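You operate a simulated robot arm through the tools that you are given. There is no shell and no other tool.

The job below is to be done with a simulated robot arm. You get a single attempt, and the scene is never put back.

## Task
Open the window half-way to let the ink smell out.
Fine: blind wound up, latch free, slide, latch locked again.

It is judged by the outcome, as a careful person would: the job done as asked, and still so three seconds after it is handed in. It fails if anything else is knocked over, pushed out of place, dropped, spilled or broken.

## Robot
A 7-joint arm with a two-finger parallel gripper, fixed in place. Base frame: the origin is at the foot of the arm, x ahead of it, y to its left, z up; the work surface is at about z = 0.975. Readings come in m, rad, newtons and seconds.
With the tool pointing down near the work surface it reaches from about 0.26 to 0.68 m from the base axis. Its first joint turns from -1.152 to 1.152 rad. Payload 1.57 kg.
The TCP is the grasp point between the finger pads, 0.03 m short of the fingertips. In the tool frame z runs along the fingers and y along their closing line. The gripper opens to 0.11 m. The fingers are 0.024 m wide and 0.012 m thick; the gripper's body (0.048 by 0.112 m) begins 0.078 m behind the TCP.
Orientation is that of the tool frame in the base frame, as [roll, pitch, yaw] about the fixed x, y, z axes, in that order (R = Rz(yaw) Ry(pitch) Rx(roll)). With the fingers straight down and closing along the base's y, the tool's x points along the base's -x, its y along +y and its z along -z.

## Interface
- The arm moves only by the tool apply_moves. Its arguments are lists of equal length, an entry for each row: "linear": the shift along the tool's x, y, z in m, a list of three; "rotation": the turn, a rotation vector about the tool's x, y, z in degrees, a list of three; "claw": the finger opening in m, from 0 to 0.11. In form: {"linear": [[dx, dy, dz], ...], "rotation": [[rx, ry, rz], ...], "claw": [claw, ...]}. A call has 1 to 20 rows; each row shifts and turns the commanded pose from where the row before left it, along the tool's axes as they then stand. Each row takes 0.2 s and may step no farther than 0.05 m and 0.15 rad from the row before; otherwise, or with a gripper value out of range, the whole call is refused. Where a pose cannot be reached the arm comes as near as it can. A force on the tool above 90 N (or 10 N above the force at the start of the call, whichever is more), or a blocked arm, ends the call early, and 0.2 s more pass. Each finger travels about 0.108 m/s and halts on what it meets, pressing with about 34 N; the grip force reading is that of the motor and also rises with nothing between the fingers. The clock runs only during rows and for 0.2 s after the last one: add rows that do not move to give the fingers time. It gives the time, the measured TCP pose, the force on the tool (base axes), the opening and the grip force at its end, in the units of the frame above (readings bear some noise), with the torque about the TCP (base axes, N m) and any sound that the robot's microphone picked up, and new pictures: "pictures" is both (left out), scene, wrist or none.
- Cameras (640 x 400 px; columns grow to the right, rows downward): "scene" is fixed at [0.1501, -0.3695, 1.4286]; the picture's right is [0.81, -0.59, 0.00], its down [-0.22, -0.31, -0.93] and it looks along [0.54, 0.75, -0.38] (base axes); focal length 321 px, centre (320, 200). "wrist" rides on the gripper at [0.07, 0.016, -0.141] in the tool frame; the picture's right is [-0.23, 0.97, 0.00], its down [-0.86, -0.20, -0.48] and it looks along [-0.47, -0.11, 0.88] (tool axes); focal length 222 px, centre (320, 200). There is no depth. A picture from a camera that has moved, and an enlarged one, comes with that camera's place and axes in the base frame and with its lens. The place of the scene camera against the robot may be out by one fixed shift of up to 0.025 m in any direction.
- close_up(camera, box): a new picture of the part [left, top, right, bottom] of that camera's present view, enlarged. It takes no simulated time.
- hand_in(): hands the job in; it is judged then, once.

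Places have to be worked out from the pictures, the camera data and where the tool is seen. Open the gripper and draw the arm clear of the work before you hand the job in, unless the task says otherwise.

The tools are called after "Request:" by a JSON object that holds its "method" and its "body". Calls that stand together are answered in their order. apply_moves: Moves the arm, as the interface text tells. Its arguments: {"type":"object","properties":{"linear":{"type":"array","items":{"type":"array","items":{"type":"number"}}},"rotation":{"type":"array","items":{"type":"array","items":{"type":"number"}}},"claw":{"type":"array","items":{"type":"number"}},"pictures":{"type":"string","enum":["both","scene","wrist","none"]}},"required":["linear","rotation","claw"]} The other tools are called the same way: close_up (camera, box) takes an enlarged picture of a part of a camera's view; hand_in () hands the job in.

At the start:

```text
clock: 0.0
eef_pos: [0.3529, 0.0752, 1.2968]
ee_rot: [-3.141, 0.0, 3.139]
wrist_force: [0.1, 0.0, -0.2]
ft_torque: [0.01, -0.03, -0.03]
finger_gap: 0.11
gripper_force: 0.1
```

scene: 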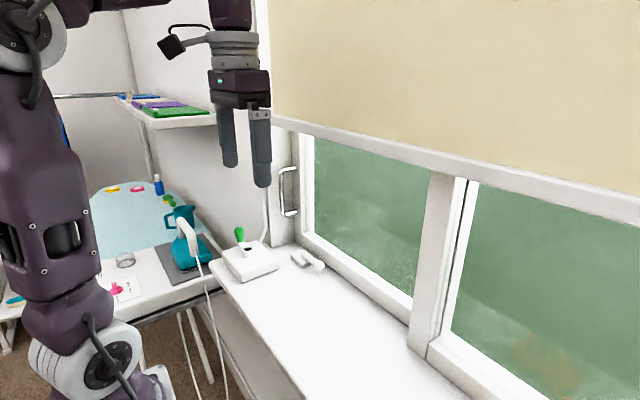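
wrist: 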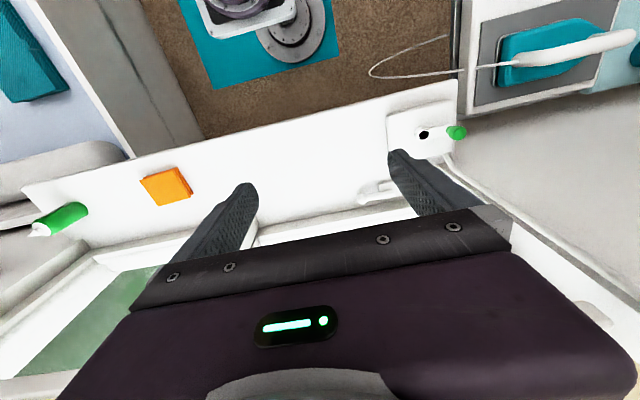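

I'll start by looking closely at the scene to find the blind control, latch, and window handle.

Request:
{"method": "close_up", "body": {"camera": "scene", "box": [200, 120, 400, 300]}}

Request:
{"method": "close_up", "body": {"camera": "scene", "box": [380, 140, 640, 400]}}

Request:
{"method": "close_up", "body": {"camera": "wrist", "box": [340, 80, 640, 260]}}

Request:
{"method": "close_up", "body": {"camera": "wrist", "box": [0, 140, 300, 400]}}

```text
2.22 times, centred on (300, 210) of scene
camera zoom: at [0.1501, -0.3695, 1.4286], right [0.81, -0.59, 0.0], down [-0.22, -0.31, -0.93], along [0.54, 0.75, -0.38], focal length 713 px, centre (364, 178)
```

zoom: 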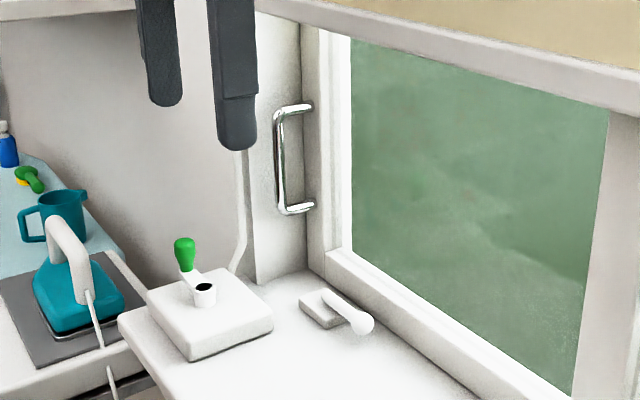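

```text
1.54 times, centred on (510, 270) of scene
camera zoom: at [0.1501, -0.3695, 1.4286], right [0.81, -0.59, 0.0], down [-0.22, -0.31, -0.93], along [0.54, 0.75, -0.38], focal length 494 px, centre (28, 92)
```

zoom: 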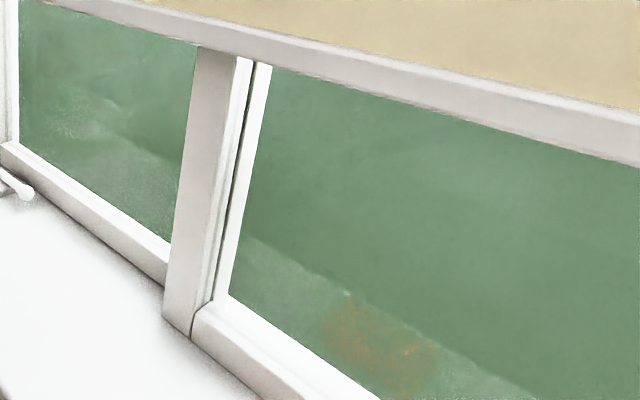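

```text
2.13 times, centred on (490, 170) of wrist
camera zoom: at [0.283, 0.0915, 1.4377], right [0.23, 0.97, 0.0], down [0.86, -0.2, 0.48], along [0.47, -0.11, -0.88], focal length 474 px, centre (-43, 264)
```

zoom: 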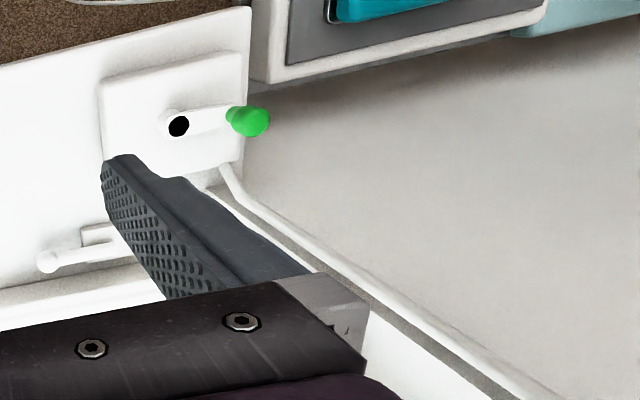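

```text
1.54 times, centred on (150, 270) of wrist
camera zoom: at [0.283, 0.0915, 1.4377], right [0.23, 0.97, 0.0], down [0.86, -0.2, 0.48], along [0.47, -0.11, -0.88], focal length 342 px, centre (582, 92)
```

zoom: 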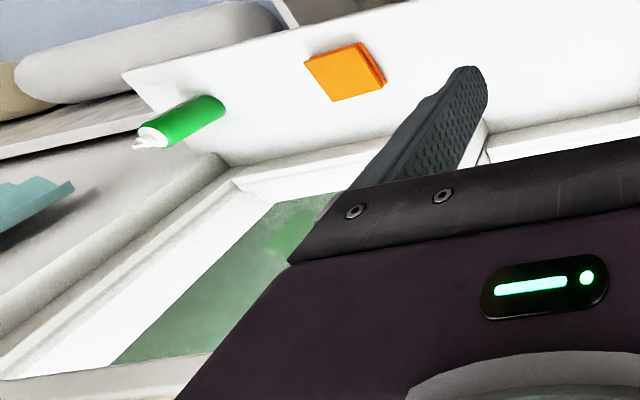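

The pictures show a crank with a green knob on a box at about (0.415, 0.26). Its knob is at about (0.413, 0.30), z 1.03–1.065. A white latch lever sits near (0.53, 0.19), and a chrome pull handle is on the left sash stile. I'll move the open gripper to a point above the crank knob and look from there.

Request:
{"method": "apply_moves", "body": {"linear": [[-0.0086, 0.0321, 0.0181], [-0.0086, 0.0321, 0.0181], [-0.0086, 0.0321, 0.0181], [-0.0086, 0.0321, 0.0181], [-0.0086, 0.0321, 0.0181], [-0.0086, 0.0321, 0.0181], [-0.0086, 0.0321, 0.0181], [0, 0, 0]], "rotation": [[0, 0, 0], [0, 0, 0], [0, 0, 0], [0, 0, 0], [0, 0, 0], [0, 0, 0], [0, 0, 0], [0, 0, 0]], "claw": [0.11, 0.11, 0.11, 0.11, 0.11, 0.11, 0.11, 0.11]}}

```text
clock: 1.8
eef_pos: [0.4128, 0.3007, 1.1707]
ee_rot: [-3.142, 0.001, 3.14]
wrist_force: [-0.3, -0.7, 0.6]
ft_torque: [-0.02, -0.01, 0.01]
finger_gap: 0.1103
gripper_force: 0.1
camera wrist: at [0.3428, 0.3165, 1.3113], right [0.23, 0.97, 0.0], down [0.85, -0.2, 0.48], along [0.47, -0.11, -0.88], focal length 222 px, centre (320, 200)
```

scene: 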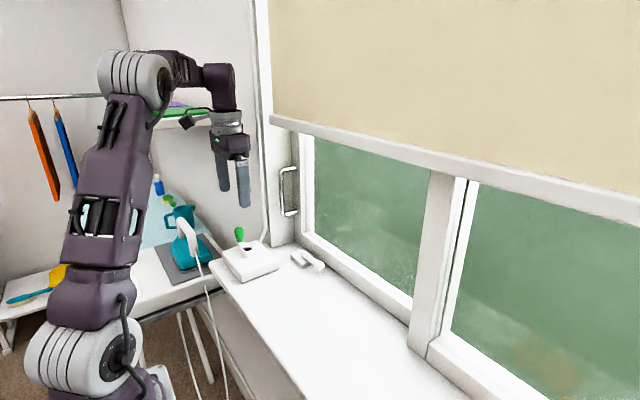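
wrist: 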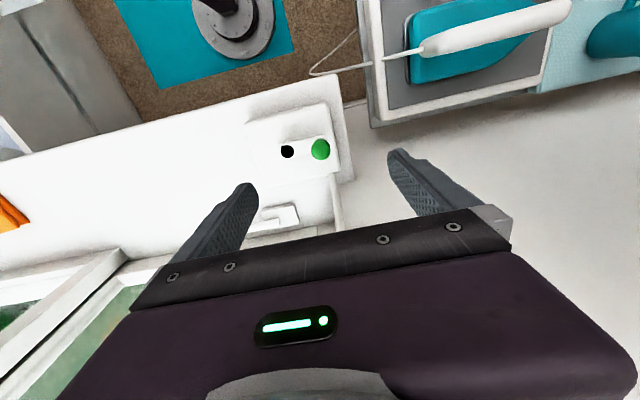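

The gripper is now above the knob. I'll zoom in on the crank and latch to measure them.

Request:
{"method": "close_up", "body": {"camera": "wrist", "box": [230, 90, 390, 190]}}

Request:
{"method": "close_up", "body": {"camera": "wrist", "box": [180, 160, 380, 260]}}

Request:
{"method": "close_up", "body": {"camera": "scene", "box": [200, 130, 360, 290]}}

```text
4.00 times, centred on (310, 140) of wrist
camera zoom: at [0.3428, 0.3165, 1.3113], right [0.23, 0.97, 0.0], down [0.85, -0.2, 0.48], along [0.47, -0.11, -0.88], focal length 888 px, centre (360, 440)
```

zoom: 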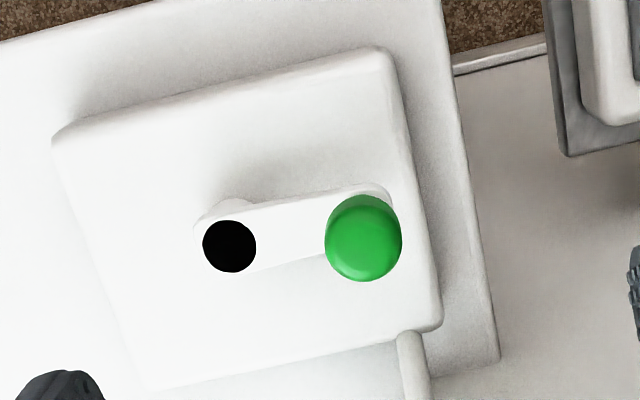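

```text
3.20 times, centred on (280, 210) of wrist
camera zoom: at [0.3428, 0.3165, 1.3113], right [0.23, 0.97, 0.0], down [0.85, -0.2, 0.48], along [0.47, -0.11, -0.88], focal length 711 px, centre (448, 168)
```

zoom: 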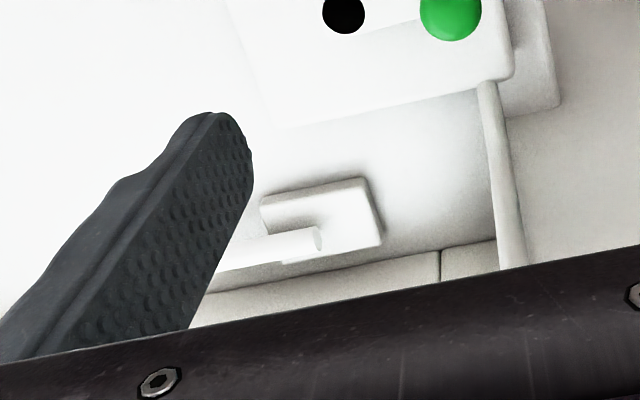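

```text
2.50 times, centred on (280, 210) of scene
camera zoom: at [0.1502, -0.3695, 1.4286], right [0.81, -0.59, 0.0], down [-0.22, -0.31, -0.93], along [0.54, 0.75, -0.38], focal length 803 px, centre (420, 175)
```

zoom: 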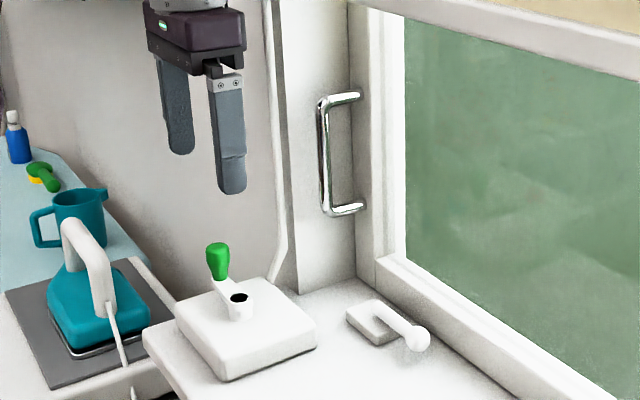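

The knob centre is at about (0.414, 0.301), and its widest part is near z 1.058. The hub is at about (0.4136, 0.256), so the crank radius is about 0.045. I'll narrow the claw, lower it over the knob and close.

Request:
{"method": "apply_moves", "body": {"linear": [[-0.0014, 0.0005, 0], [0, 0, 0], [0, 0, 0.035], [0, 0, 0.035], [0, 0, 0.036], [0, 0, 0]], "rotation": [[0, 0, 0], [0, 0, 0], [0, 0, 0], [0, 0, 0], [0, 0, 0], [0, 0, 0]], "claw": [0.05, 0.05, 0.05, 0.05, 0.05, 0.05]}}

```text
clock: 3.2
eef_pos: [0.4185, 0.298, 1.0638]
ee_rot: [3.141, 0.0, -3.141]
wrist_force: [0.2, 0.1, 0.2]
ft_torque: [0.01, 0.04, 0.0]
finger_gap: 0.0501
gripper_force: 0.0
camera wrist: at [0.3489, 0.3145, 1.205], right [0.23, 0.97, 0.0], down [0.86, -0.2, 0.48], along [0.47, -0.11, -0.88], focal length 222 px, centre (320, 200)
```

scene: 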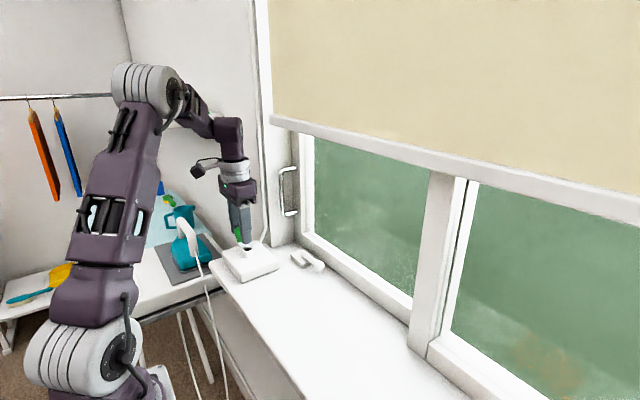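
wrist: 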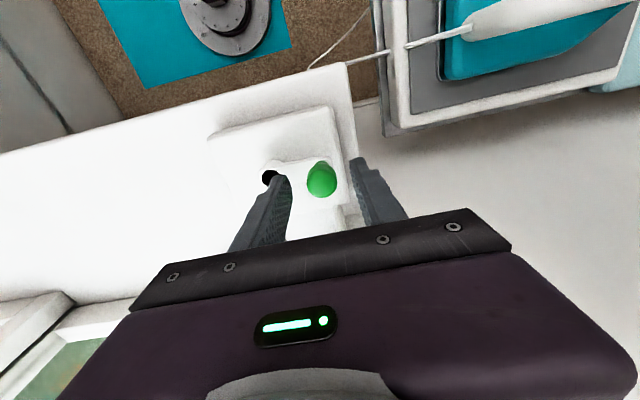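

The reading is about 4 mm off the commanded position, with no force. I'll check the alignment with a zoom before closing.

Request:
{"method": "close_up", "body": {"camera": "wrist", "box": [220, 130, 420, 255]}}

Request:
{"method": "close_up", "body": {"camera": "scene", "box": [190, 180, 310, 280]}}

```text
3.20 times, centred on (320, 192) of wrist
camera zoom: at [0.3489, 0.3145, 1.205], right [0.23, 0.97, 0.0], down [0.86, -0.2, 0.48], along [0.47, -0.11, -0.88], focal length 711 px, centre (320, 224)
```

zoom: 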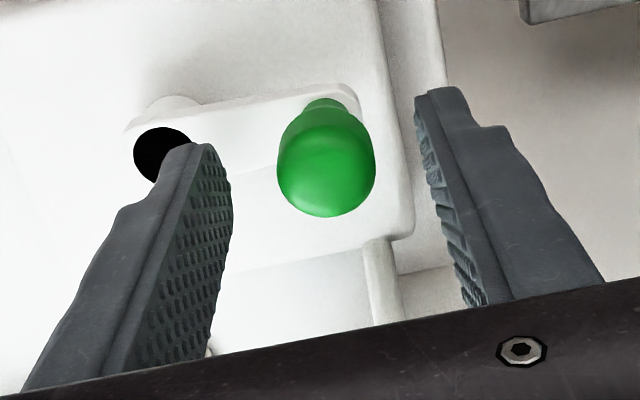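

```text
4.00 times, centred on (250, 230) of scene
camera zoom: at [0.1501, -0.3695, 1.4286], right [0.81, -0.59, 0.0], down [-0.22, -0.31, -0.93], along [0.54, 0.75, -0.38], focal length 1284 px, centre (600, 80)
```

zoom: 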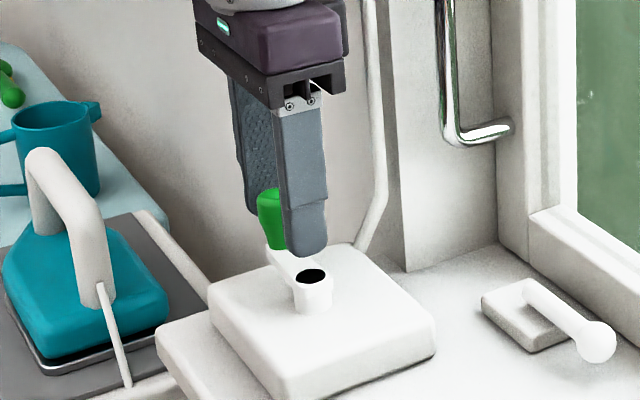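

The knob is at (0.4145, 0.3007), so I'll shift back 4 mm in x and 2.7 mm in y, then close on it.

Request:
{"method": "apply_moves", "body": {"linear": [[0.004, 0.0027, 0], [0, 0, 0], [0, 0, 0], [0, 0, 0], [0, 0, 0]], "rotation": [[0, 0, 0], [0, 0, 0], [0, 0, 0], [0, 0, 0], [0, 0, 0]], "claw": [0.05, 0.05, 0.01, 0.01, 0.01]}}

```text
clock: 4.4
eef_pos: [0.4141, 0.3, 1.0639]
ee_rot: [-3.139, 0.0, -3.14]
wrist_force: [-0.3, -6.9, -0.5]
ft_torque: [-0.04, -0.18, -0.02]
finger_gap: 0.0225
gripper_force: 35.0
camera wrist: at [0.3437, 0.3172, 1.2044], right [0.23, 0.97, 0.0], down [0.86, -0.2, 0.48], along [0.47, -0.11, -0.88], focal length 222 px, centre (320, 200)
```

scene: 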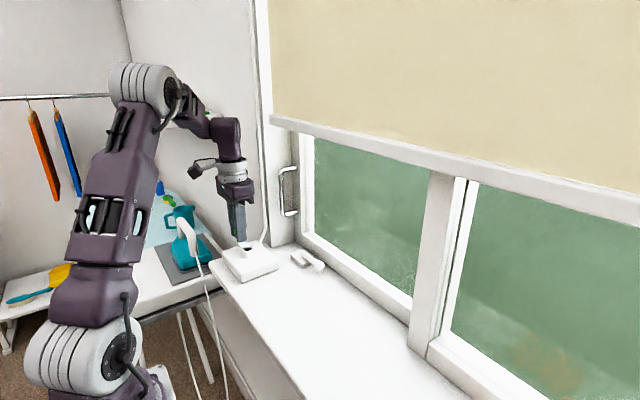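
wrist: 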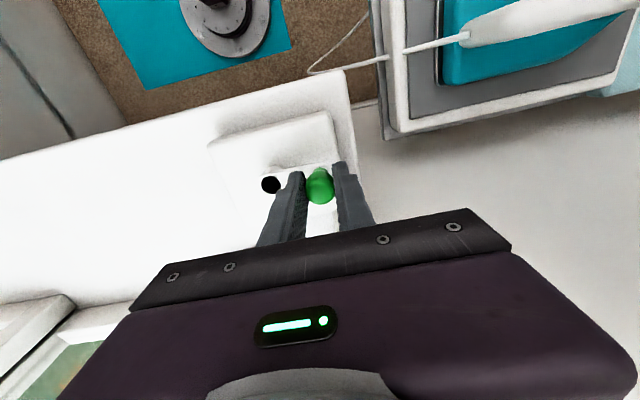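

The knob is gripped at a 22 mm gap. I'll test the winding direction by turning the crank about 30° clockwise seen from above, and watch the blind.

Request:
{"method": "apply_moves", "body": {"linear": [[-0.01165, -0.00153, 0], [-0.01085, -0.0045, 0], [0, 0, 0]], "rotation": [[0, 0, 0], [0, 0, 0], [0, 0, 0]], "claw": [0.01, 0.01, 0.01]}}

```text
clock: 5.2
eef_pos: [0.4331, 0.2959, 1.0641]
ee_rot: [3.139, 0.003, 3.142]
wrist_force: [-1.8, 3.2, 13.1]
ft_torque: [-0.05, 1.0, 0.01]
finger_gap: 0.0227
gripper_force: 34.7
camera wrist: at [0.3638, 0.3117, 1.2043], right [0.23, 0.97, 0.0], down [0.85, -0.2, 0.48], along [0.47, -0.11, -0.88], focal length 222 px, centre (320, 200)
```

scene: 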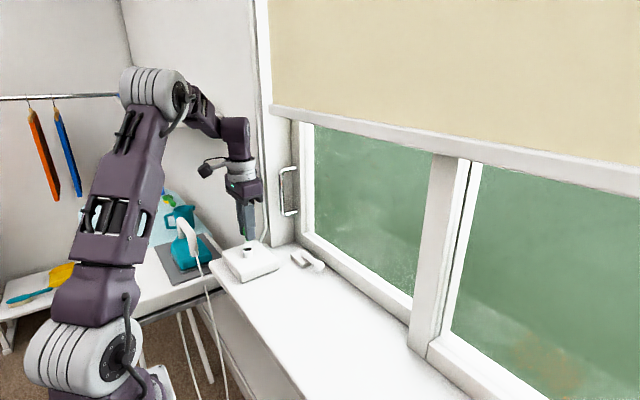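
wrist: 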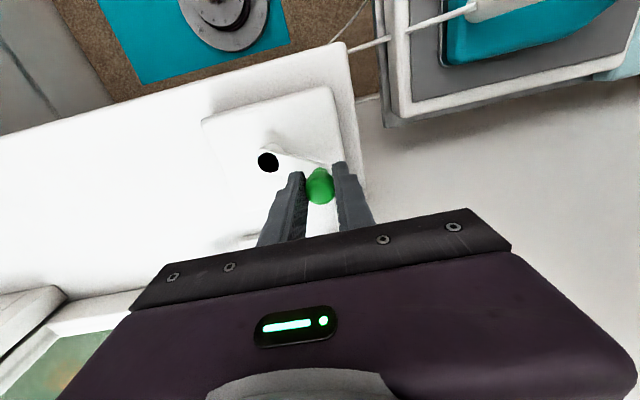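

The blind rail rose by about 10 px, so clockwise winds it up. I'll keep circling clockwise in 20° steps.

Request:
{"method": "apply_moves", "body": {"linear": [[-0.01197, -0.01005, 0], [-0.00782, -0.01354, 0], [-0.00271, -0.01539, 0], [0.00271, -0.01539, 0], [0.00782, -0.01354, 0], [0.01197, -0.01005, 0], [0, 0, 0]], "rotation": [[0, 0, 0], [0, 0, 0], [0, 0, 0], [0, 0, 0], [0, 0, 0], [0, 0, 0], [0, 0, 0]], "claw": [0.01, 0.01, 0.01, 0.01, 0.01, 0.01, 0.01]}}

```text
clock: 6.8
eef_pos: [0.4335, 0.2146, 1.0622]
ee_rot: [-3.136, -0.005, 3.141]
wrist_force: [15.6, -29.0, -12.7]
ft_torque: [-0.07, 0.13, -0.04]
finger_gap: 0.0226
gripper_force: 35.4
camera wrist: at [0.3641, 0.2327, 1.2046], right [0.23, 0.97, -0.01], down [0.86, -0.2, 0.48], along [0.46, -0.11, -0.88], focal length 222 px, centre (320, 200)
```

scene: 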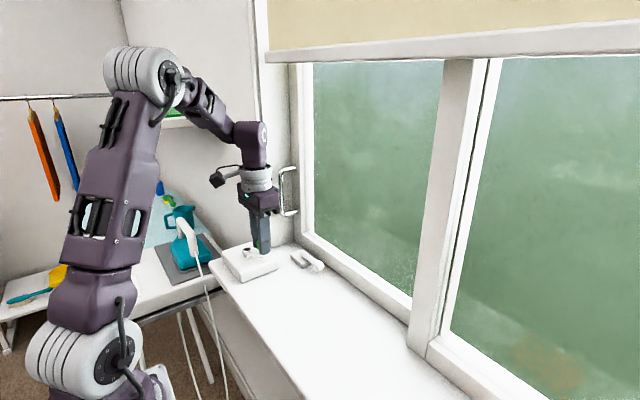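
wrist: 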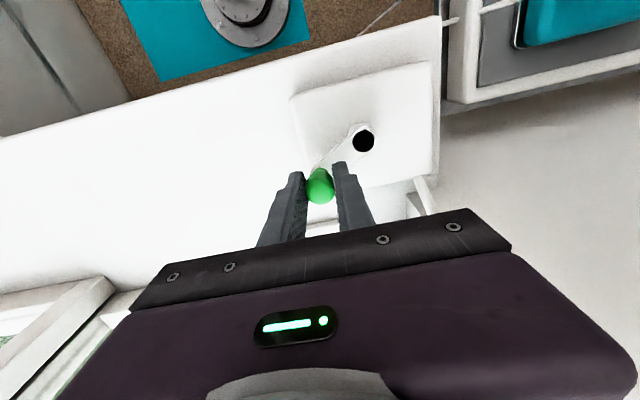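

The blind is rising well and the crank turns freely. There is about 33 N of radial load because my circle sits slightly inward, so I'll correct by 2.5 mm and carry on clockwise.

Request:
{"method": "apply_moves", "body": {"linear": [[0.01469, -0.00785, 0], [0.01563, 0, 0], [0.01469, 0.00535, 0], [0.01197, 0.01005, 0], [0.00782, 0.01354, 0], [0.00271, 0.01539, 0], [0, 0, 0]], "rotation": [[0, 0, 0], [0, 0, 0], [0, 0, 0], [0, 0, 0], [0, 0, 0], [0, 0, 0], [0, 0, 0]], "claw": [0.01, 0.01, 0.01, 0.01, 0.01, 0.01, 0.01]}}

```text
clock: 8.4
eef_pos: [0.3686, 0.2551, 1.0627]
ee_rot: [3.141, 0.003, -3.141]
wrist_force: [14.2, -2.5, 4.4]
ft_torque: [-0.21, -0.18, -0.01]
finger_gap: 0.0222
gripper_force: 34.8
camera wrist: at [0.2977, 0.2719, 1.2046], right [0.23, 0.97, 0.0], down [0.85, -0.2, 0.48], along [0.47, -0.11, -0.88], focal length 222 px, centre (320, 200)
```

scene: 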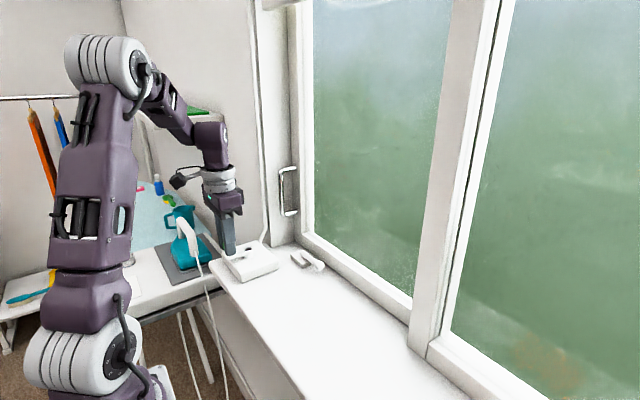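
wrist: 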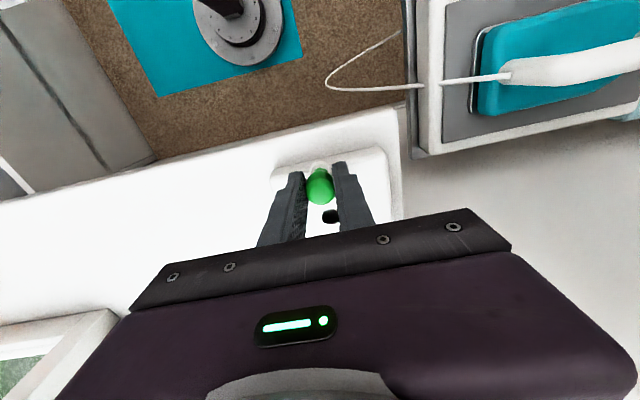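

The rail is just leaving the top of the scene view. I'll keep winding in short stretches, watching force and sound for the end of travel.

Request:
{"method": "apply_moves", "body": {"linear": [[-0.00271, 0.01539, 0], [-0.00782, 0.01354, 0], [-0.01197, 0.01005, 0], [0, 0, 0]], "rotation": [[0, 0, 0], [0, 0, 0], [0, 0, 0], [0, 0, 0]], "claw": [0.01, 0.01, 0.01, 0.01]}}

```text
clock: 9.4
eef_pos: [0.3889, 0.2928, 1.0636]
ee_rot: [-3.141, 0.0, -3.141]
wrist_force: [4.3, -14.6, 25.2]
ft_torque: [-0.25, 0.26, -0.03]
finger_gap: 0.0223
gripper_force: 35.3
camera wrist: at [0.3192, 0.3104, 1.2041], right [0.23, 0.97, 0.0], down [0.86, -0.2, 0.48], along [0.47, -0.11, -0.88], focal length 222 px, centre (320, 200)
```

scene: 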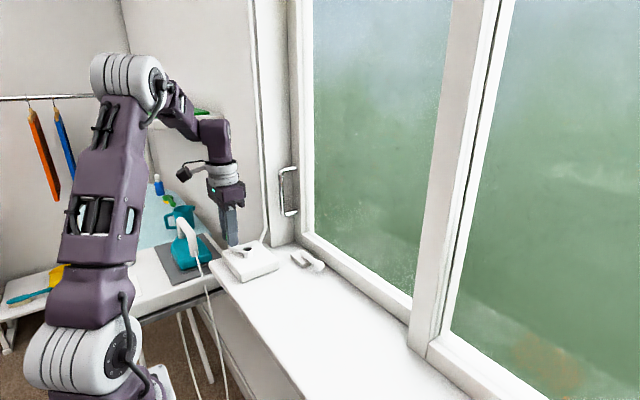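
wrist: 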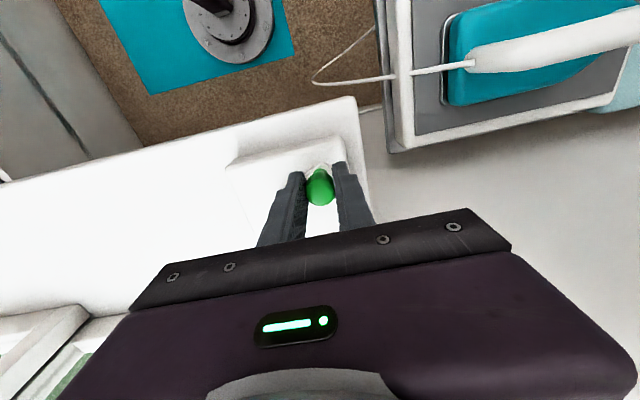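

The blind is now out of view and still turning without resistance. I'll keep winding to find the stop.

Request:
{"method": "apply_moves", "body": {"linear": [[-0.01469, 0.00535, 0], [-0.01563, 0, 0], [-0.01469, -0.00535, 0], [-0.01197, -0.01005, 0], [-0.00782, -0.01354, 0], [0, 0, 0]], "rotation": [[0, 0, 0], [0, 0, 0], [0, 0, 0], [0, 0, 0], [0, 0, 0], [0, 0, 0]], "claw": [0.01, 0.01, 0.01, 0.01, 0.01, 0.01]}}

```text
clock: 10.8
eef_pos: [0.4553, 0.2703, 1.0642]
ee_rot: [-3.141, 0.0, -3.14]
wrist_force: [-0.6, -0.1, -0.1]
ft_torque: [0.03, 0.03, -0.01]
finger_gap: 0.01
gripper_force: 0.2
camera wrist: at [0.3858, 0.2875, 1.2051], right [0.23, 0.97, 0.0], down [0.85, -0.2, 0.48], along [0.47, -0.11, -0.88], focal length 222 px, centre (320, 200)
```

scene: 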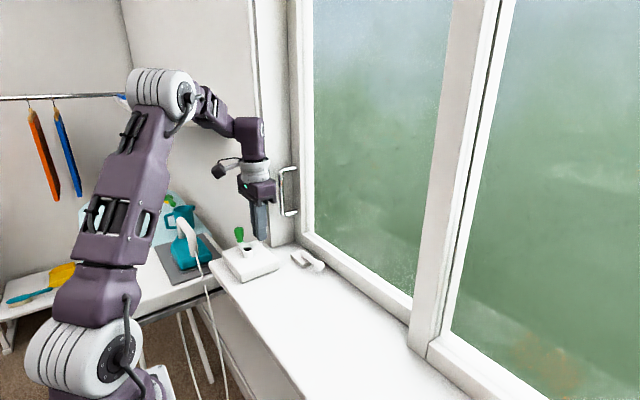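
wrist: 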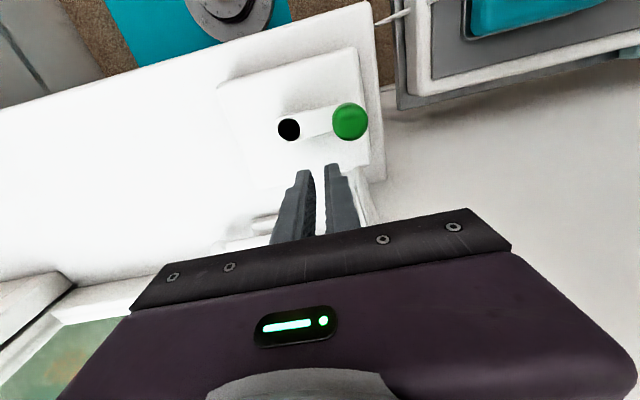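

The fingers slipped off at about φ = 90° with the knob back at (0.412, 0.301). That suggests the crank met its end stop after one full turn. To check the blind really is fully up, I'll lift away, move clear, and tilt the wrist camera up toward the window top.

Request:
{"method": "apply_moves", "body": {"linear": [[0, 0, -0.04], [0, 0, -0.04], [0, 0, -0.04], [0.015, -0.034, -0.027], [0.015, -0.034, -0.027], [0.015, -0.034, -0.027], [0.015, -0.034, -0.027], [0.015, -0.034, -0.027], [0, 0, 0], [0, 0, 0], [0, 0, 0], [0, 0, 0], [0, 0, 0], [0, 0, 0], [0, 0, 0], [0, 0, 0], [0, 0, 0]], "rotation": [[0, 0, 0], [0, 0, 0], [0, 0, 0], [0, 0, 0], [0, 0, 0], [0, 0, 0], [0, 0, 0], [0, 0, 0], [0, -8.5, 0], [0, -8.5, 0], [0, -8.5, 0], [0, -8.5, 0], [0, -8.5, 0], [0, -8.5, 0], [0, -8.5, 0], [0, -8.5, 0], [0, 0, 0]], "claw": [0.02, 0.02, 0.02, 0.02, 0.02, 0.02, 0.02, 0.02, 0.02, 0.02, 0.02, 0.02, 0.02, 0.02, 0.02, 0.02, 0.02]}}

```text
clock: 14.4
eef_pos: [0.3788, 0.1005, 1.3177]
ee_rot: [-3.139, 1.187, -3.139]
wrist_force: [-0.2, 0.4, -0.9]
ft_torque: [0.0, -0.01, -0.02]
finger_gap: 0.0201
gripper_force: 0.2
camera wrist: at [0.2208, 0.1177, 1.3062], right [0.08, 0.97, 0.21], down [-0.12, -0.2, 0.97], along [0.99, -0.11, 0.1], focal length 222 px, centre (320, 200)
```

scene: 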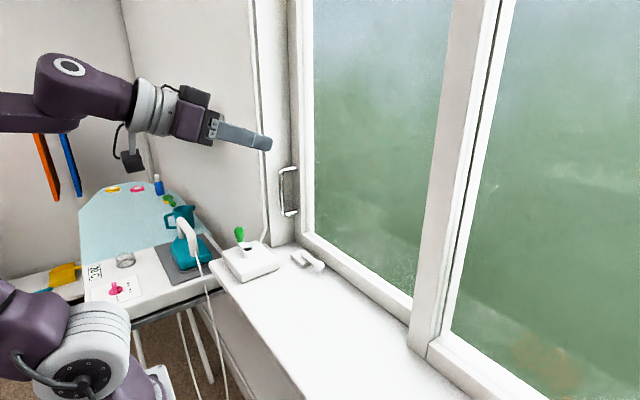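
wrist: 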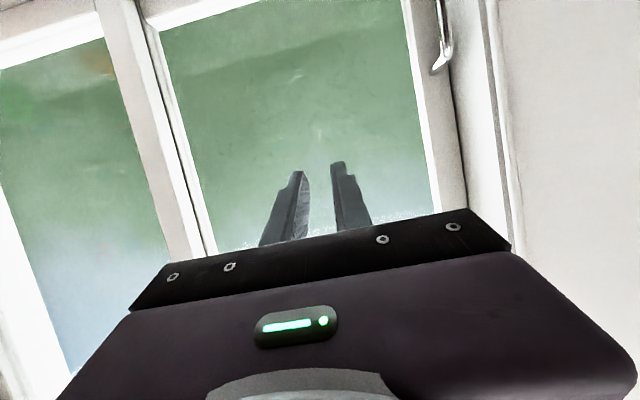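

The camera view is upside down here (image down is world up). I'll zoom into the lower-left corner, which shows the upper part of the window.

Request:
{"method": "close_up", "body": {"camera": "wrist", "box": [0, 240, 160, 400]}}

Request:
{"method": "close_up", "body": {"camera": "wrist", "box": [380, 0, 600, 220]}}

Request:
{"method": "close_up", "body": {"camera": "scene", "box": [230, 0, 390, 160]}}

Request:
{"method": "close_up", "body": {"camera": "scene", "box": [240, 150, 360, 290]}}

```text
2.50 times, centred on (80, 320) of wrist
camera zoom: at [0.2208, 0.1177, 1.3062], right [0.08, 0.97, 0.21], down [-0.12, -0.2, 0.97], along [0.99, -0.11, 0.1], focal length 555 px, centre (920, -100)
```

zoom: 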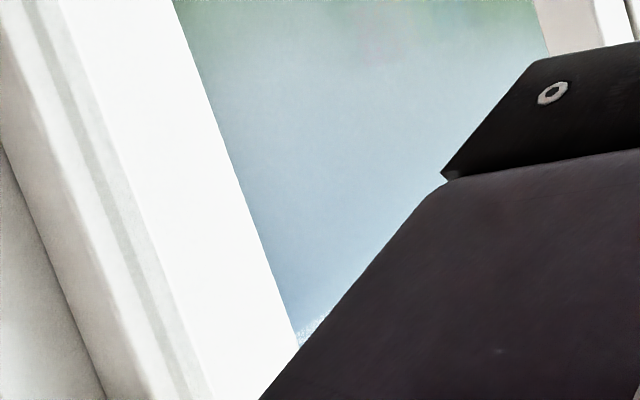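

```text
1.82 times, centred on (490, 110) of wrist
camera zoom: at [0.2208, 0.1177, 1.3062], right [0.08, 0.97, 0.21], down [-0.12, -0.2, 0.97], along [0.99, -0.11, 0.1], focal length 404 px, centre (11, 364)
```

zoom: 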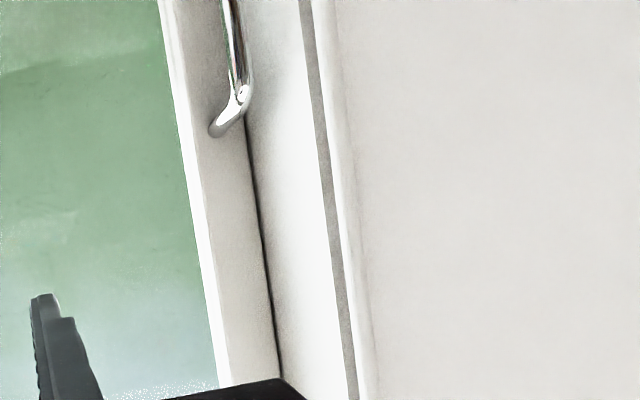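

```text
2.50 times, centred on (310, 80) of scene
camera zoom: at [0.1501, -0.3695, 1.4286], right [0.81, -0.59, 0.0], down [-0.22, -0.31, -0.93], along [0.54, 0.75, -0.38], focal length 803 px, centre (345, 500)
```

zoom: 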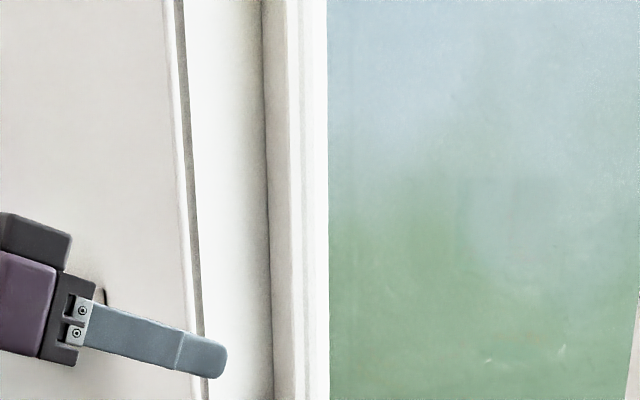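

```text
2.86 times, centred on (300, 220) of scene
camera zoom: at [0.1501, -0.3695, 1.4286], right [0.81, -0.59, 0.0], down [-0.22, -0.31, -0.93], along [0.54, 0.75, -0.38], focal length 917 px, centre (377, 143)
```

zoom: 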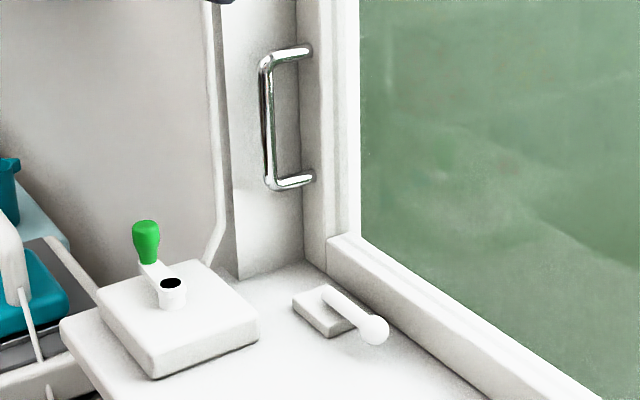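

The sash is recessed. The jamb is at y ≈ 0.30, the wall face at x ≈ 0.50, the sash face at x ≈ 0.567 and the handle bar at about (0.525, 0.276), z 1.07–1.20. I'll tilt the wrist further to see the top of the window and check the blind.

Request:
{"method": "apply_moves", "body": {"linear": [[0, 0, 0], [0, 0, 0], [0, 0, 0], [0, 0, 0], [0, 0, 0]], "rotation": [[0, -8.5, 0], [0, -8.5, 0], [0, -8.5, 0], [0, -8.5, 0], [0, 0, 0]], "claw": [0.02, 0.02, 0.02, 0.02, 0.02]}}

```text
clock: 15.6
eef_pos: [0.3782, 0.1012, 1.3178]
ee_rot: [-0.006, 1.461, -0.008]
wrist_force: [-0.5, -0.6, -0.1]
ft_torque: [0.03, 0.01, -0.04]
finger_gap: 0.0197
gripper_force: 0.1
out of reach, approached as far as the arm can: row 4
camera wrist: at [0.2454, 0.1171, 1.2334], right [-0.02, 0.97, 0.23], down [-0.57, -0.2, 0.8], along [0.82, -0.11, 0.56], focal length 222 px, centre (320, 200)
```

scene: 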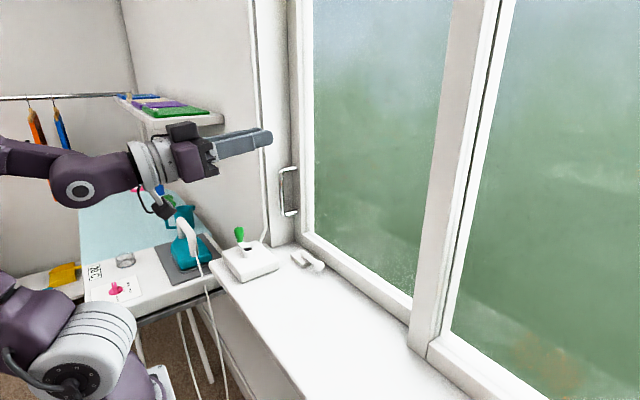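
wrist: 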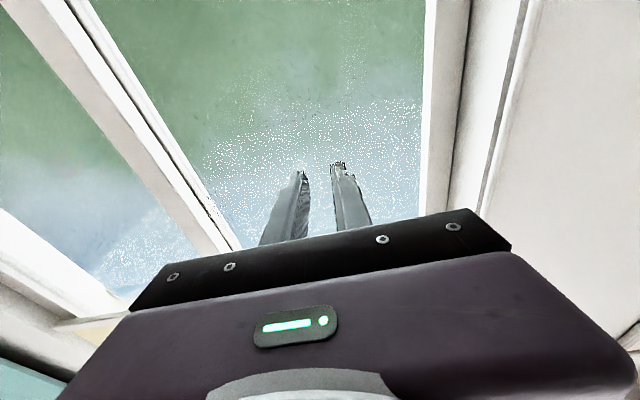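

Request:
{"method": "close_up", "body": {"camera": "wrist", "box": [0, 240, 160, 400]}}

Request:
{"method": "close_up", "body": {"camera": "wrist", "box": [540, 240, 640, 400]}}

```text
2.50 times, centred on (80, 320) of wrist
camera zoom: at [0.2454, 0.1171, 1.2334], right [-0.02, 0.97, 0.23], down [-0.57, -0.2, 0.8], along [0.82, -0.11, 0.56], focal length 555 px, centre (920, -100)
```

zoom: 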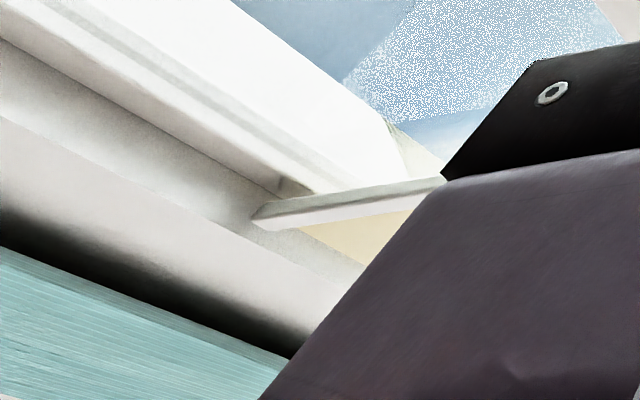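

```text
2.50 times, centred on (590, 320) of wrist
camera zoom: at [0.2454, 0.1171, 1.2334], right [-0.02, 0.97, 0.23], down [-0.57, -0.2, 0.8], along [0.82, -0.11, 0.56], focal length 555 px, centre (-355, -100)
```

zoom: 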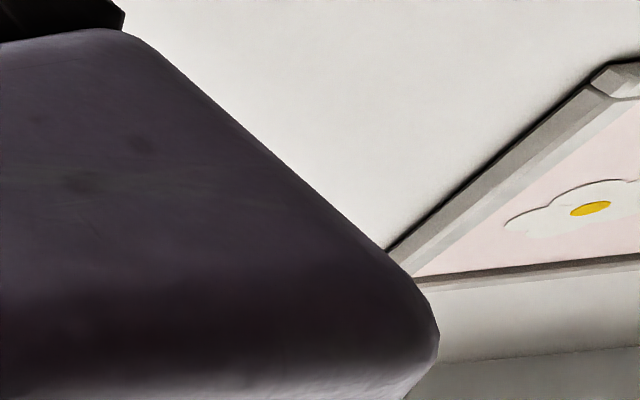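

The rail is now at z ≈ 1.67, near the window head, with some fabric still visible above it. I'll return the tool to pointing down, then push-test the crank gently to confirm it is at its stop.

Request:
{"method": "apply_moves", "body": {"linear": [[0, 0, 0], [0, 0, 0], [0, 0, 0], [0, 0, 0], [0, 0, 0], [0, 0, 0], [0, 0, 0], [0, 0, 0], [0, 0, 0], [0, 0, 0], [0, 0, 0], [0, 0, 0]], "rotation": [[0, 8.5, 0], [0, 8.5, 0], [0, 8.5, 0], [0, 8.5, 0], [0, 8.5, 0], [0, 8.5, 0], [0, 8.5, 0], [0, 8.5, 0], [0, 8.5, 0], [0, 8.5, 0], [0, 8.5, 0], [0, 0, 0]], "claw": [0.02, 0.02, 0.02, 0.02, 0.02, 0.02, 0.02, 0.02, 0.02, 0.02, 0.02, 0.02]}}

```text
clock: 18.2
eef_pos: [0.3779, 0.1019, 1.3198]
ee_rot: [-3.141, 0.047, 3.141]
wrist_force: [0.0, -0.9, -0.4]
ft_torque: [0.02, 0.01, 0.01]
finger_gap: 0.02
gripper_force: 0.1
camera wrist: at [0.3015, 0.1187, 1.4571], right [0.23, 0.97, 0.01], down [0.83, -0.2, 0.52], along [0.51, -0.11, -0.85], focal length 222 px, centre (320, 200)
```

scene: 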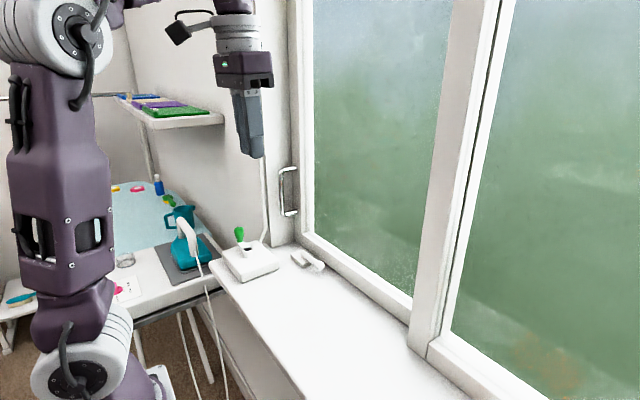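
wrist: 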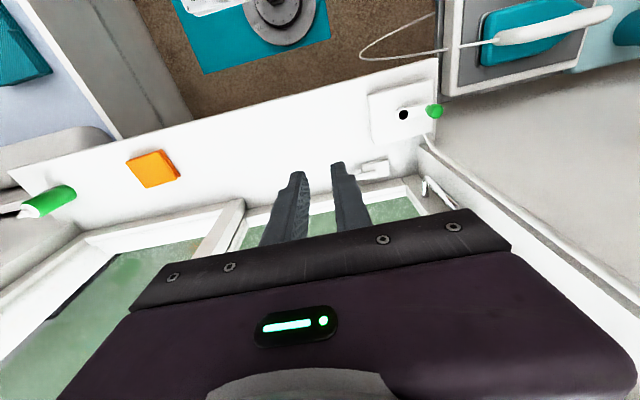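

The tool is back to nearly vertical, with 2.7° left over. This view shows the latch and handle, so I'll zoom in on it.

Request:
{"method": "close_up", "body": {"camera": "wrist", "box": [330, 80, 490, 220]}}

Request:
{"method": "close_up", "body": {"camera": "wrist", "box": [80, 160, 280, 330]}}

```text
2.86 times, centred on (410, 150) of wrist
camera zoom: at [0.3015, 0.1187, 1.4571], right [0.23, 0.97, 0.01], down [0.83, -0.2, 0.52], along [0.51, -0.11, -0.85], focal length 635 px, centre (63, 343)
```

zoom: 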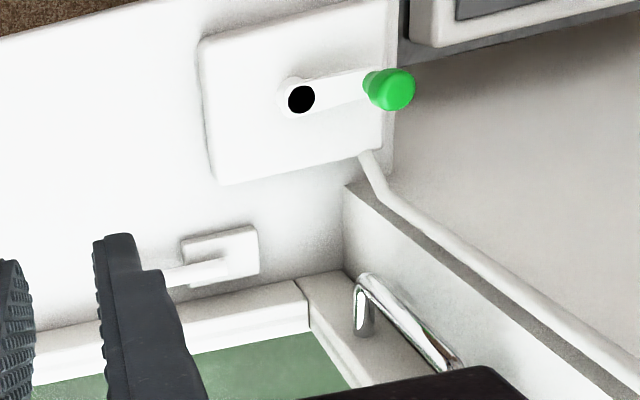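

```text
2.35 times, centred on (180, 245) of wrist
camera zoom: at [0.3015, 0.1187, 1.4571], right [0.23, 0.97, 0.01], down [0.83, -0.2, 0.52], along [0.51, -0.11, -0.85], focal length 523 px, centre (649, 94)
```

zoom: 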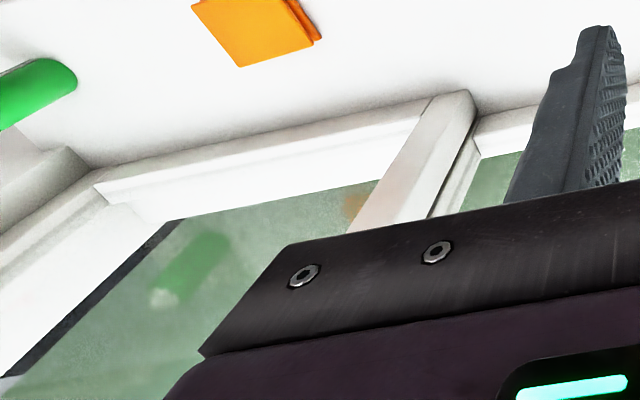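

The geometry is consistent: jamb y ≈ 0.302, wall face x ≈ 0.502, handle bar at (0.5255, 0.275). I'll zoom tightly on the latch and the window tracks with the scene camera to understand how they work.

Request:
{"method": "close_up", "body": {"camera": "scene", "box": [280, 238, 340, 278]}}

Request:
{"method": "close_up", "body": {"camera": "scene", "box": [395, 280, 475, 380]}}

Request:
{"method": "close_up", "body": {"camera": "scene", "box": [265, 155, 335, 255]}}

Request:
{"method": "close_up", "body": {"camera": "wrist", "box": [345, 135, 465, 200]}}

```text
10.00 times, centred on (310, 258) of scene
camera zoom: at [0.1502, -0.3695, 1.4286], right [0.81, -0.59, 0.0], down [-0.22, -0.31, -0.93], along [0.54, 0.75, -0.38], focal length 3210 px, centre (420, -380)
```

zoom: 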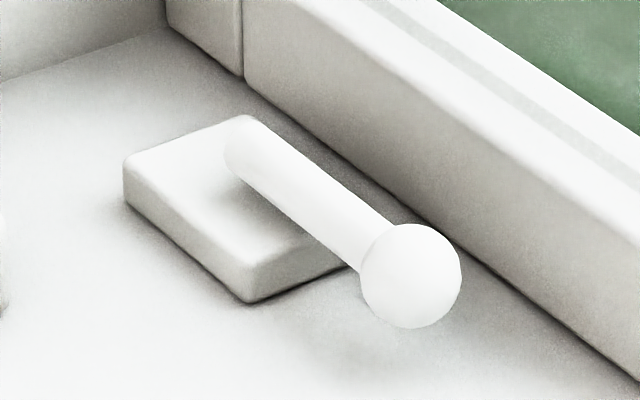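

```text
4.00 times, centred on (435, 330) of scene
camera zoom: at [0.1502, -0.3695, 1.4286], right [0.81, -0.59, 0.0], down [-0.22, -0.31, -0.93], along [0.54, 0.75, -0.38], focal length 1284 px, centre (-140, -320)
```

zoom: 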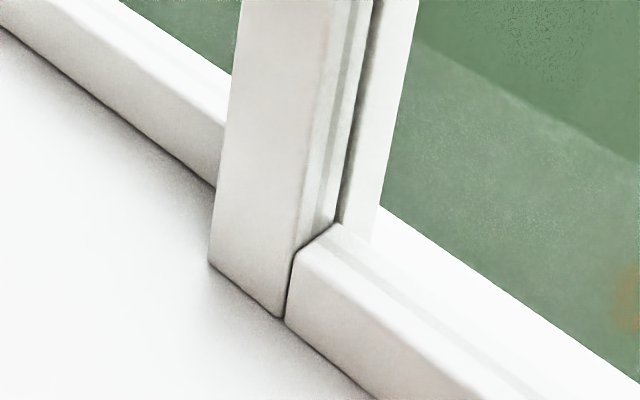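

```text
4.00 times, centred on (300, 205) of scene
camera zoom: at [0.1502, -0.3695, 1.4286], right [0.81, -0.59, 0.0], down [-0.22, -0.31, -0.93], along [0.54, 0.75, -0.38], focal length 1284 px, centre (400, 180)
```

zoom: 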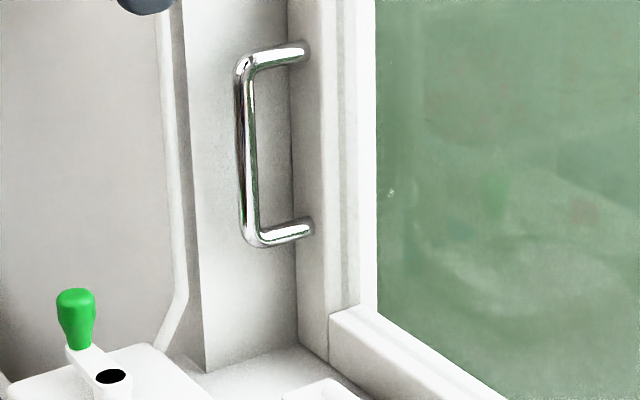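

```text
5.33 times, centred on (405, 168) of wrist
camera zoom: at [0.3015, 0.1187, 1.4571], right [0.23, 0.97, 0.01], down [0.83, -0.2, 0.52], along [0.51, -0.11, -0.85], focal length 1185 px, centre (-133, 373)
```

zoom: 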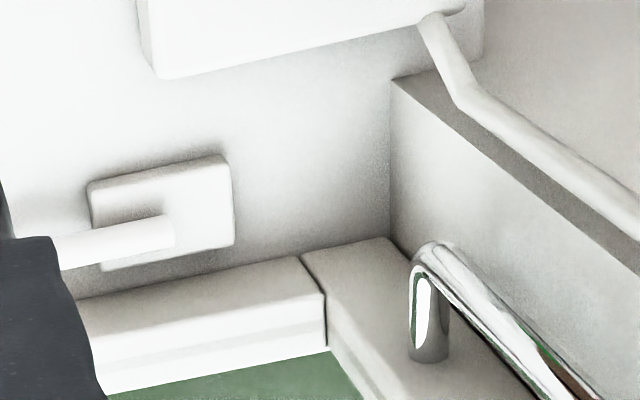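

The latch is a flat block centred at about (0.532, 0.204). Its horizontal lever is at z ≈ 1.0, pivoting about a vertical axis at the block centre, with the ball at about (0.533, 0.133), parallel to the window. I'll turn the gripper 90° so it closes along x, which suits both the crank end-stop check and swinging the latch.

Request:
{"method": "apply_moves", "body": {"linear": [[0, 0, 0], [0, 0, 0], [0, 0, 0], [0, 0, 0], [0, 0, 0], [0, 0, 0], [0, 0, 0], [0, 0, 0], [0, 0, 0], [0, 0, 0], [0, 0, 0], [0, 0, 0], [0, 0, 0]], "rotation": [[0, 2.7, 0], [0, 0, -8.2], [0, 0, -8.2], [0, 0, -8.2], [0, 0, -8.2], [0, 0, -8.2], [0, 0, -8.2], [0, 0, -8.2], [0, 0, -8.2], [0, 0, -8.2], [0, 0, -8.2], [0, 0, -8.0], [0, 0, 0]], "claw": [0.05, 0.05, 0.05, 0.05, 0.05, 0.05, 0.05, 0.05, 0.05, 0.05, 0.05, 0.05, 0.05]}}

```text
clock: 21.0
eef_pos: [0.3777, 0.1002, 1.3185]
ee_rot: [-3.14, -0.002, -1.572]
wrist_force: [0.7, 0.0, 0.1]
ft_torque: [-0.04, 0.0, 0.02]
finger_gap: 0.0499
gripper_force: 0.1
camera wrist: at [0.3616, 0.0311, 1.46], right [-0.97, 0.23, 0.0], down [0.2, 0.86, 0.48], along [0.11, 0.47, -0.88], focal length 222 px, centre (320, 200)
```

scene: 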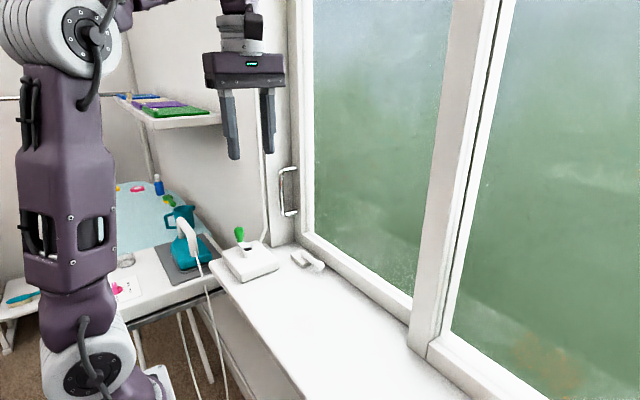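
wrist: 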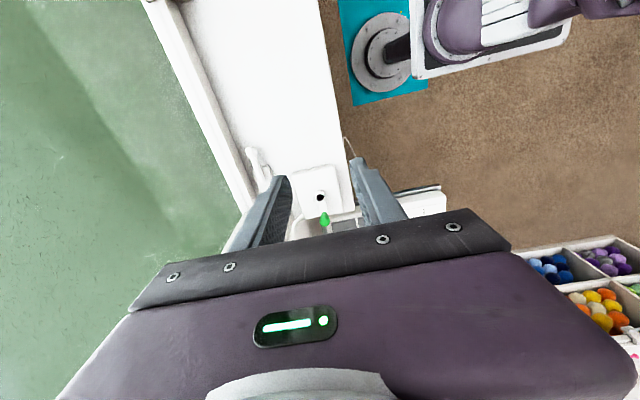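

The yaw is correct (tool x = −y, tool y = −x). Moving above the knob.

Request:
{"method": "apply_moves", "body": {"linear": [[-0.0334, -0.00605, 0.0264], [-0.0334, -0.00605, 0.0264], [-0.0334, -0.00605, 0.0264], [-0.0334, -0.00605, 0.0264], [-0.0334, -0.00605, 0.0264], [-0.0334, -0.00605, 0.0264], [0, 0, 0.03], [0, 0, 0]], "rotation": [[0, 0, 0], [0, 0, 0], [0, 0, 0], [0, 0, 0], [0, 0, 0], [0, 0, 0], [0, 0, 0], [0, 0, 0]], "claw": [0.05, 0.05, 0.05, 0.05, 0.05, 0.05, 0.05, 0.05]}}

```text
clock: 22.8
eef_pos: [0.4159, 0.3019, 1.1302]
ee_rot: [-3.14, 0.0, -1.573]
wrist_force: [0.6, -0.2, 0.5]
ft_torque: [-0.03, -0.04, 0.02]
finger_gap: 0.0502
gripper_force: 0.0
camera wrist: at [0.3987, 0.2332, 1.2721], right [-0.97, 0.23, 0.0], down [0.2, 0.85, 0.48], along [0.11, 0.47, -0.88], focal length 222 px, centre (320, 200)
```

scene: 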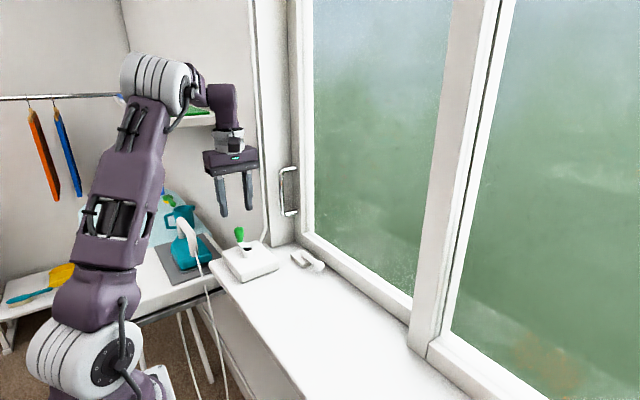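
wrist: 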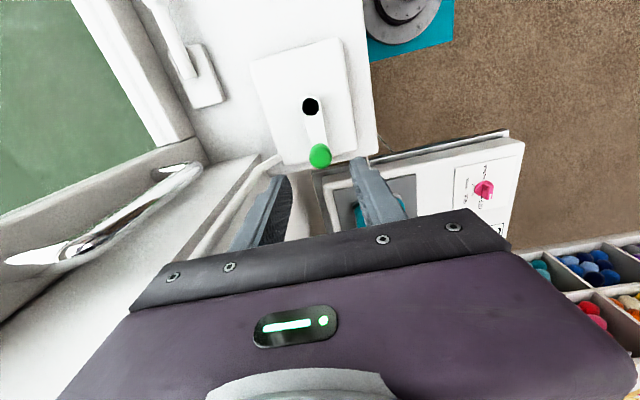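

The knob is at about (0.414, 0.298). I'll descend over it and grip along x.

Request:
{"method": "apply_moves", "body": {"linear": [[0.003, 0.0018, 0.033], [0, 0, 0.033], [0, 0, 0], [0, 0, 0], [0, 0, 0], [0, 0, 0]], "rotation": [[0, 0, 0], [0, 0, 0], [0, 0, 0], [0, 0, 0], [0, 0, 0], [0, 0, 0]], "claw": [0.05, 0.05, 0.05, 0.01, 0.01, 0.01]}}

```text
clock: 24.2
eef_pos: [0.4136, 0.2991, 1.0619]
ee_rot: [3.141, 0.0, -1.571]
wrist_force: [-1.8, -0.2, -5.7]
ft_torque: [0.24, 0.06, 0.02]
finger_gap: 0.0231
gripper_force: 36.2
camera wrist: at [0.397, 0.231, 1.2033], right [-0.97, 0.23, 0.0], down [0.2, 0.86, 0.48], along [0.11, 0.47, -0.88], focal length 222 px, centre (320, 200)
```

scene: 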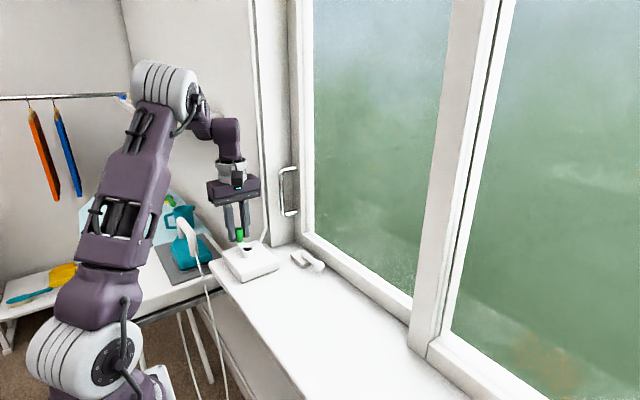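
wrist: 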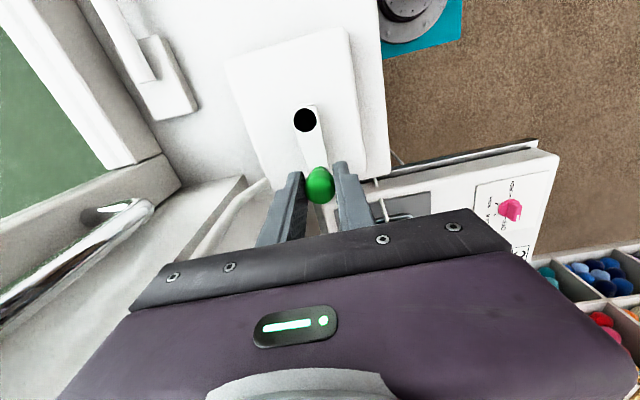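

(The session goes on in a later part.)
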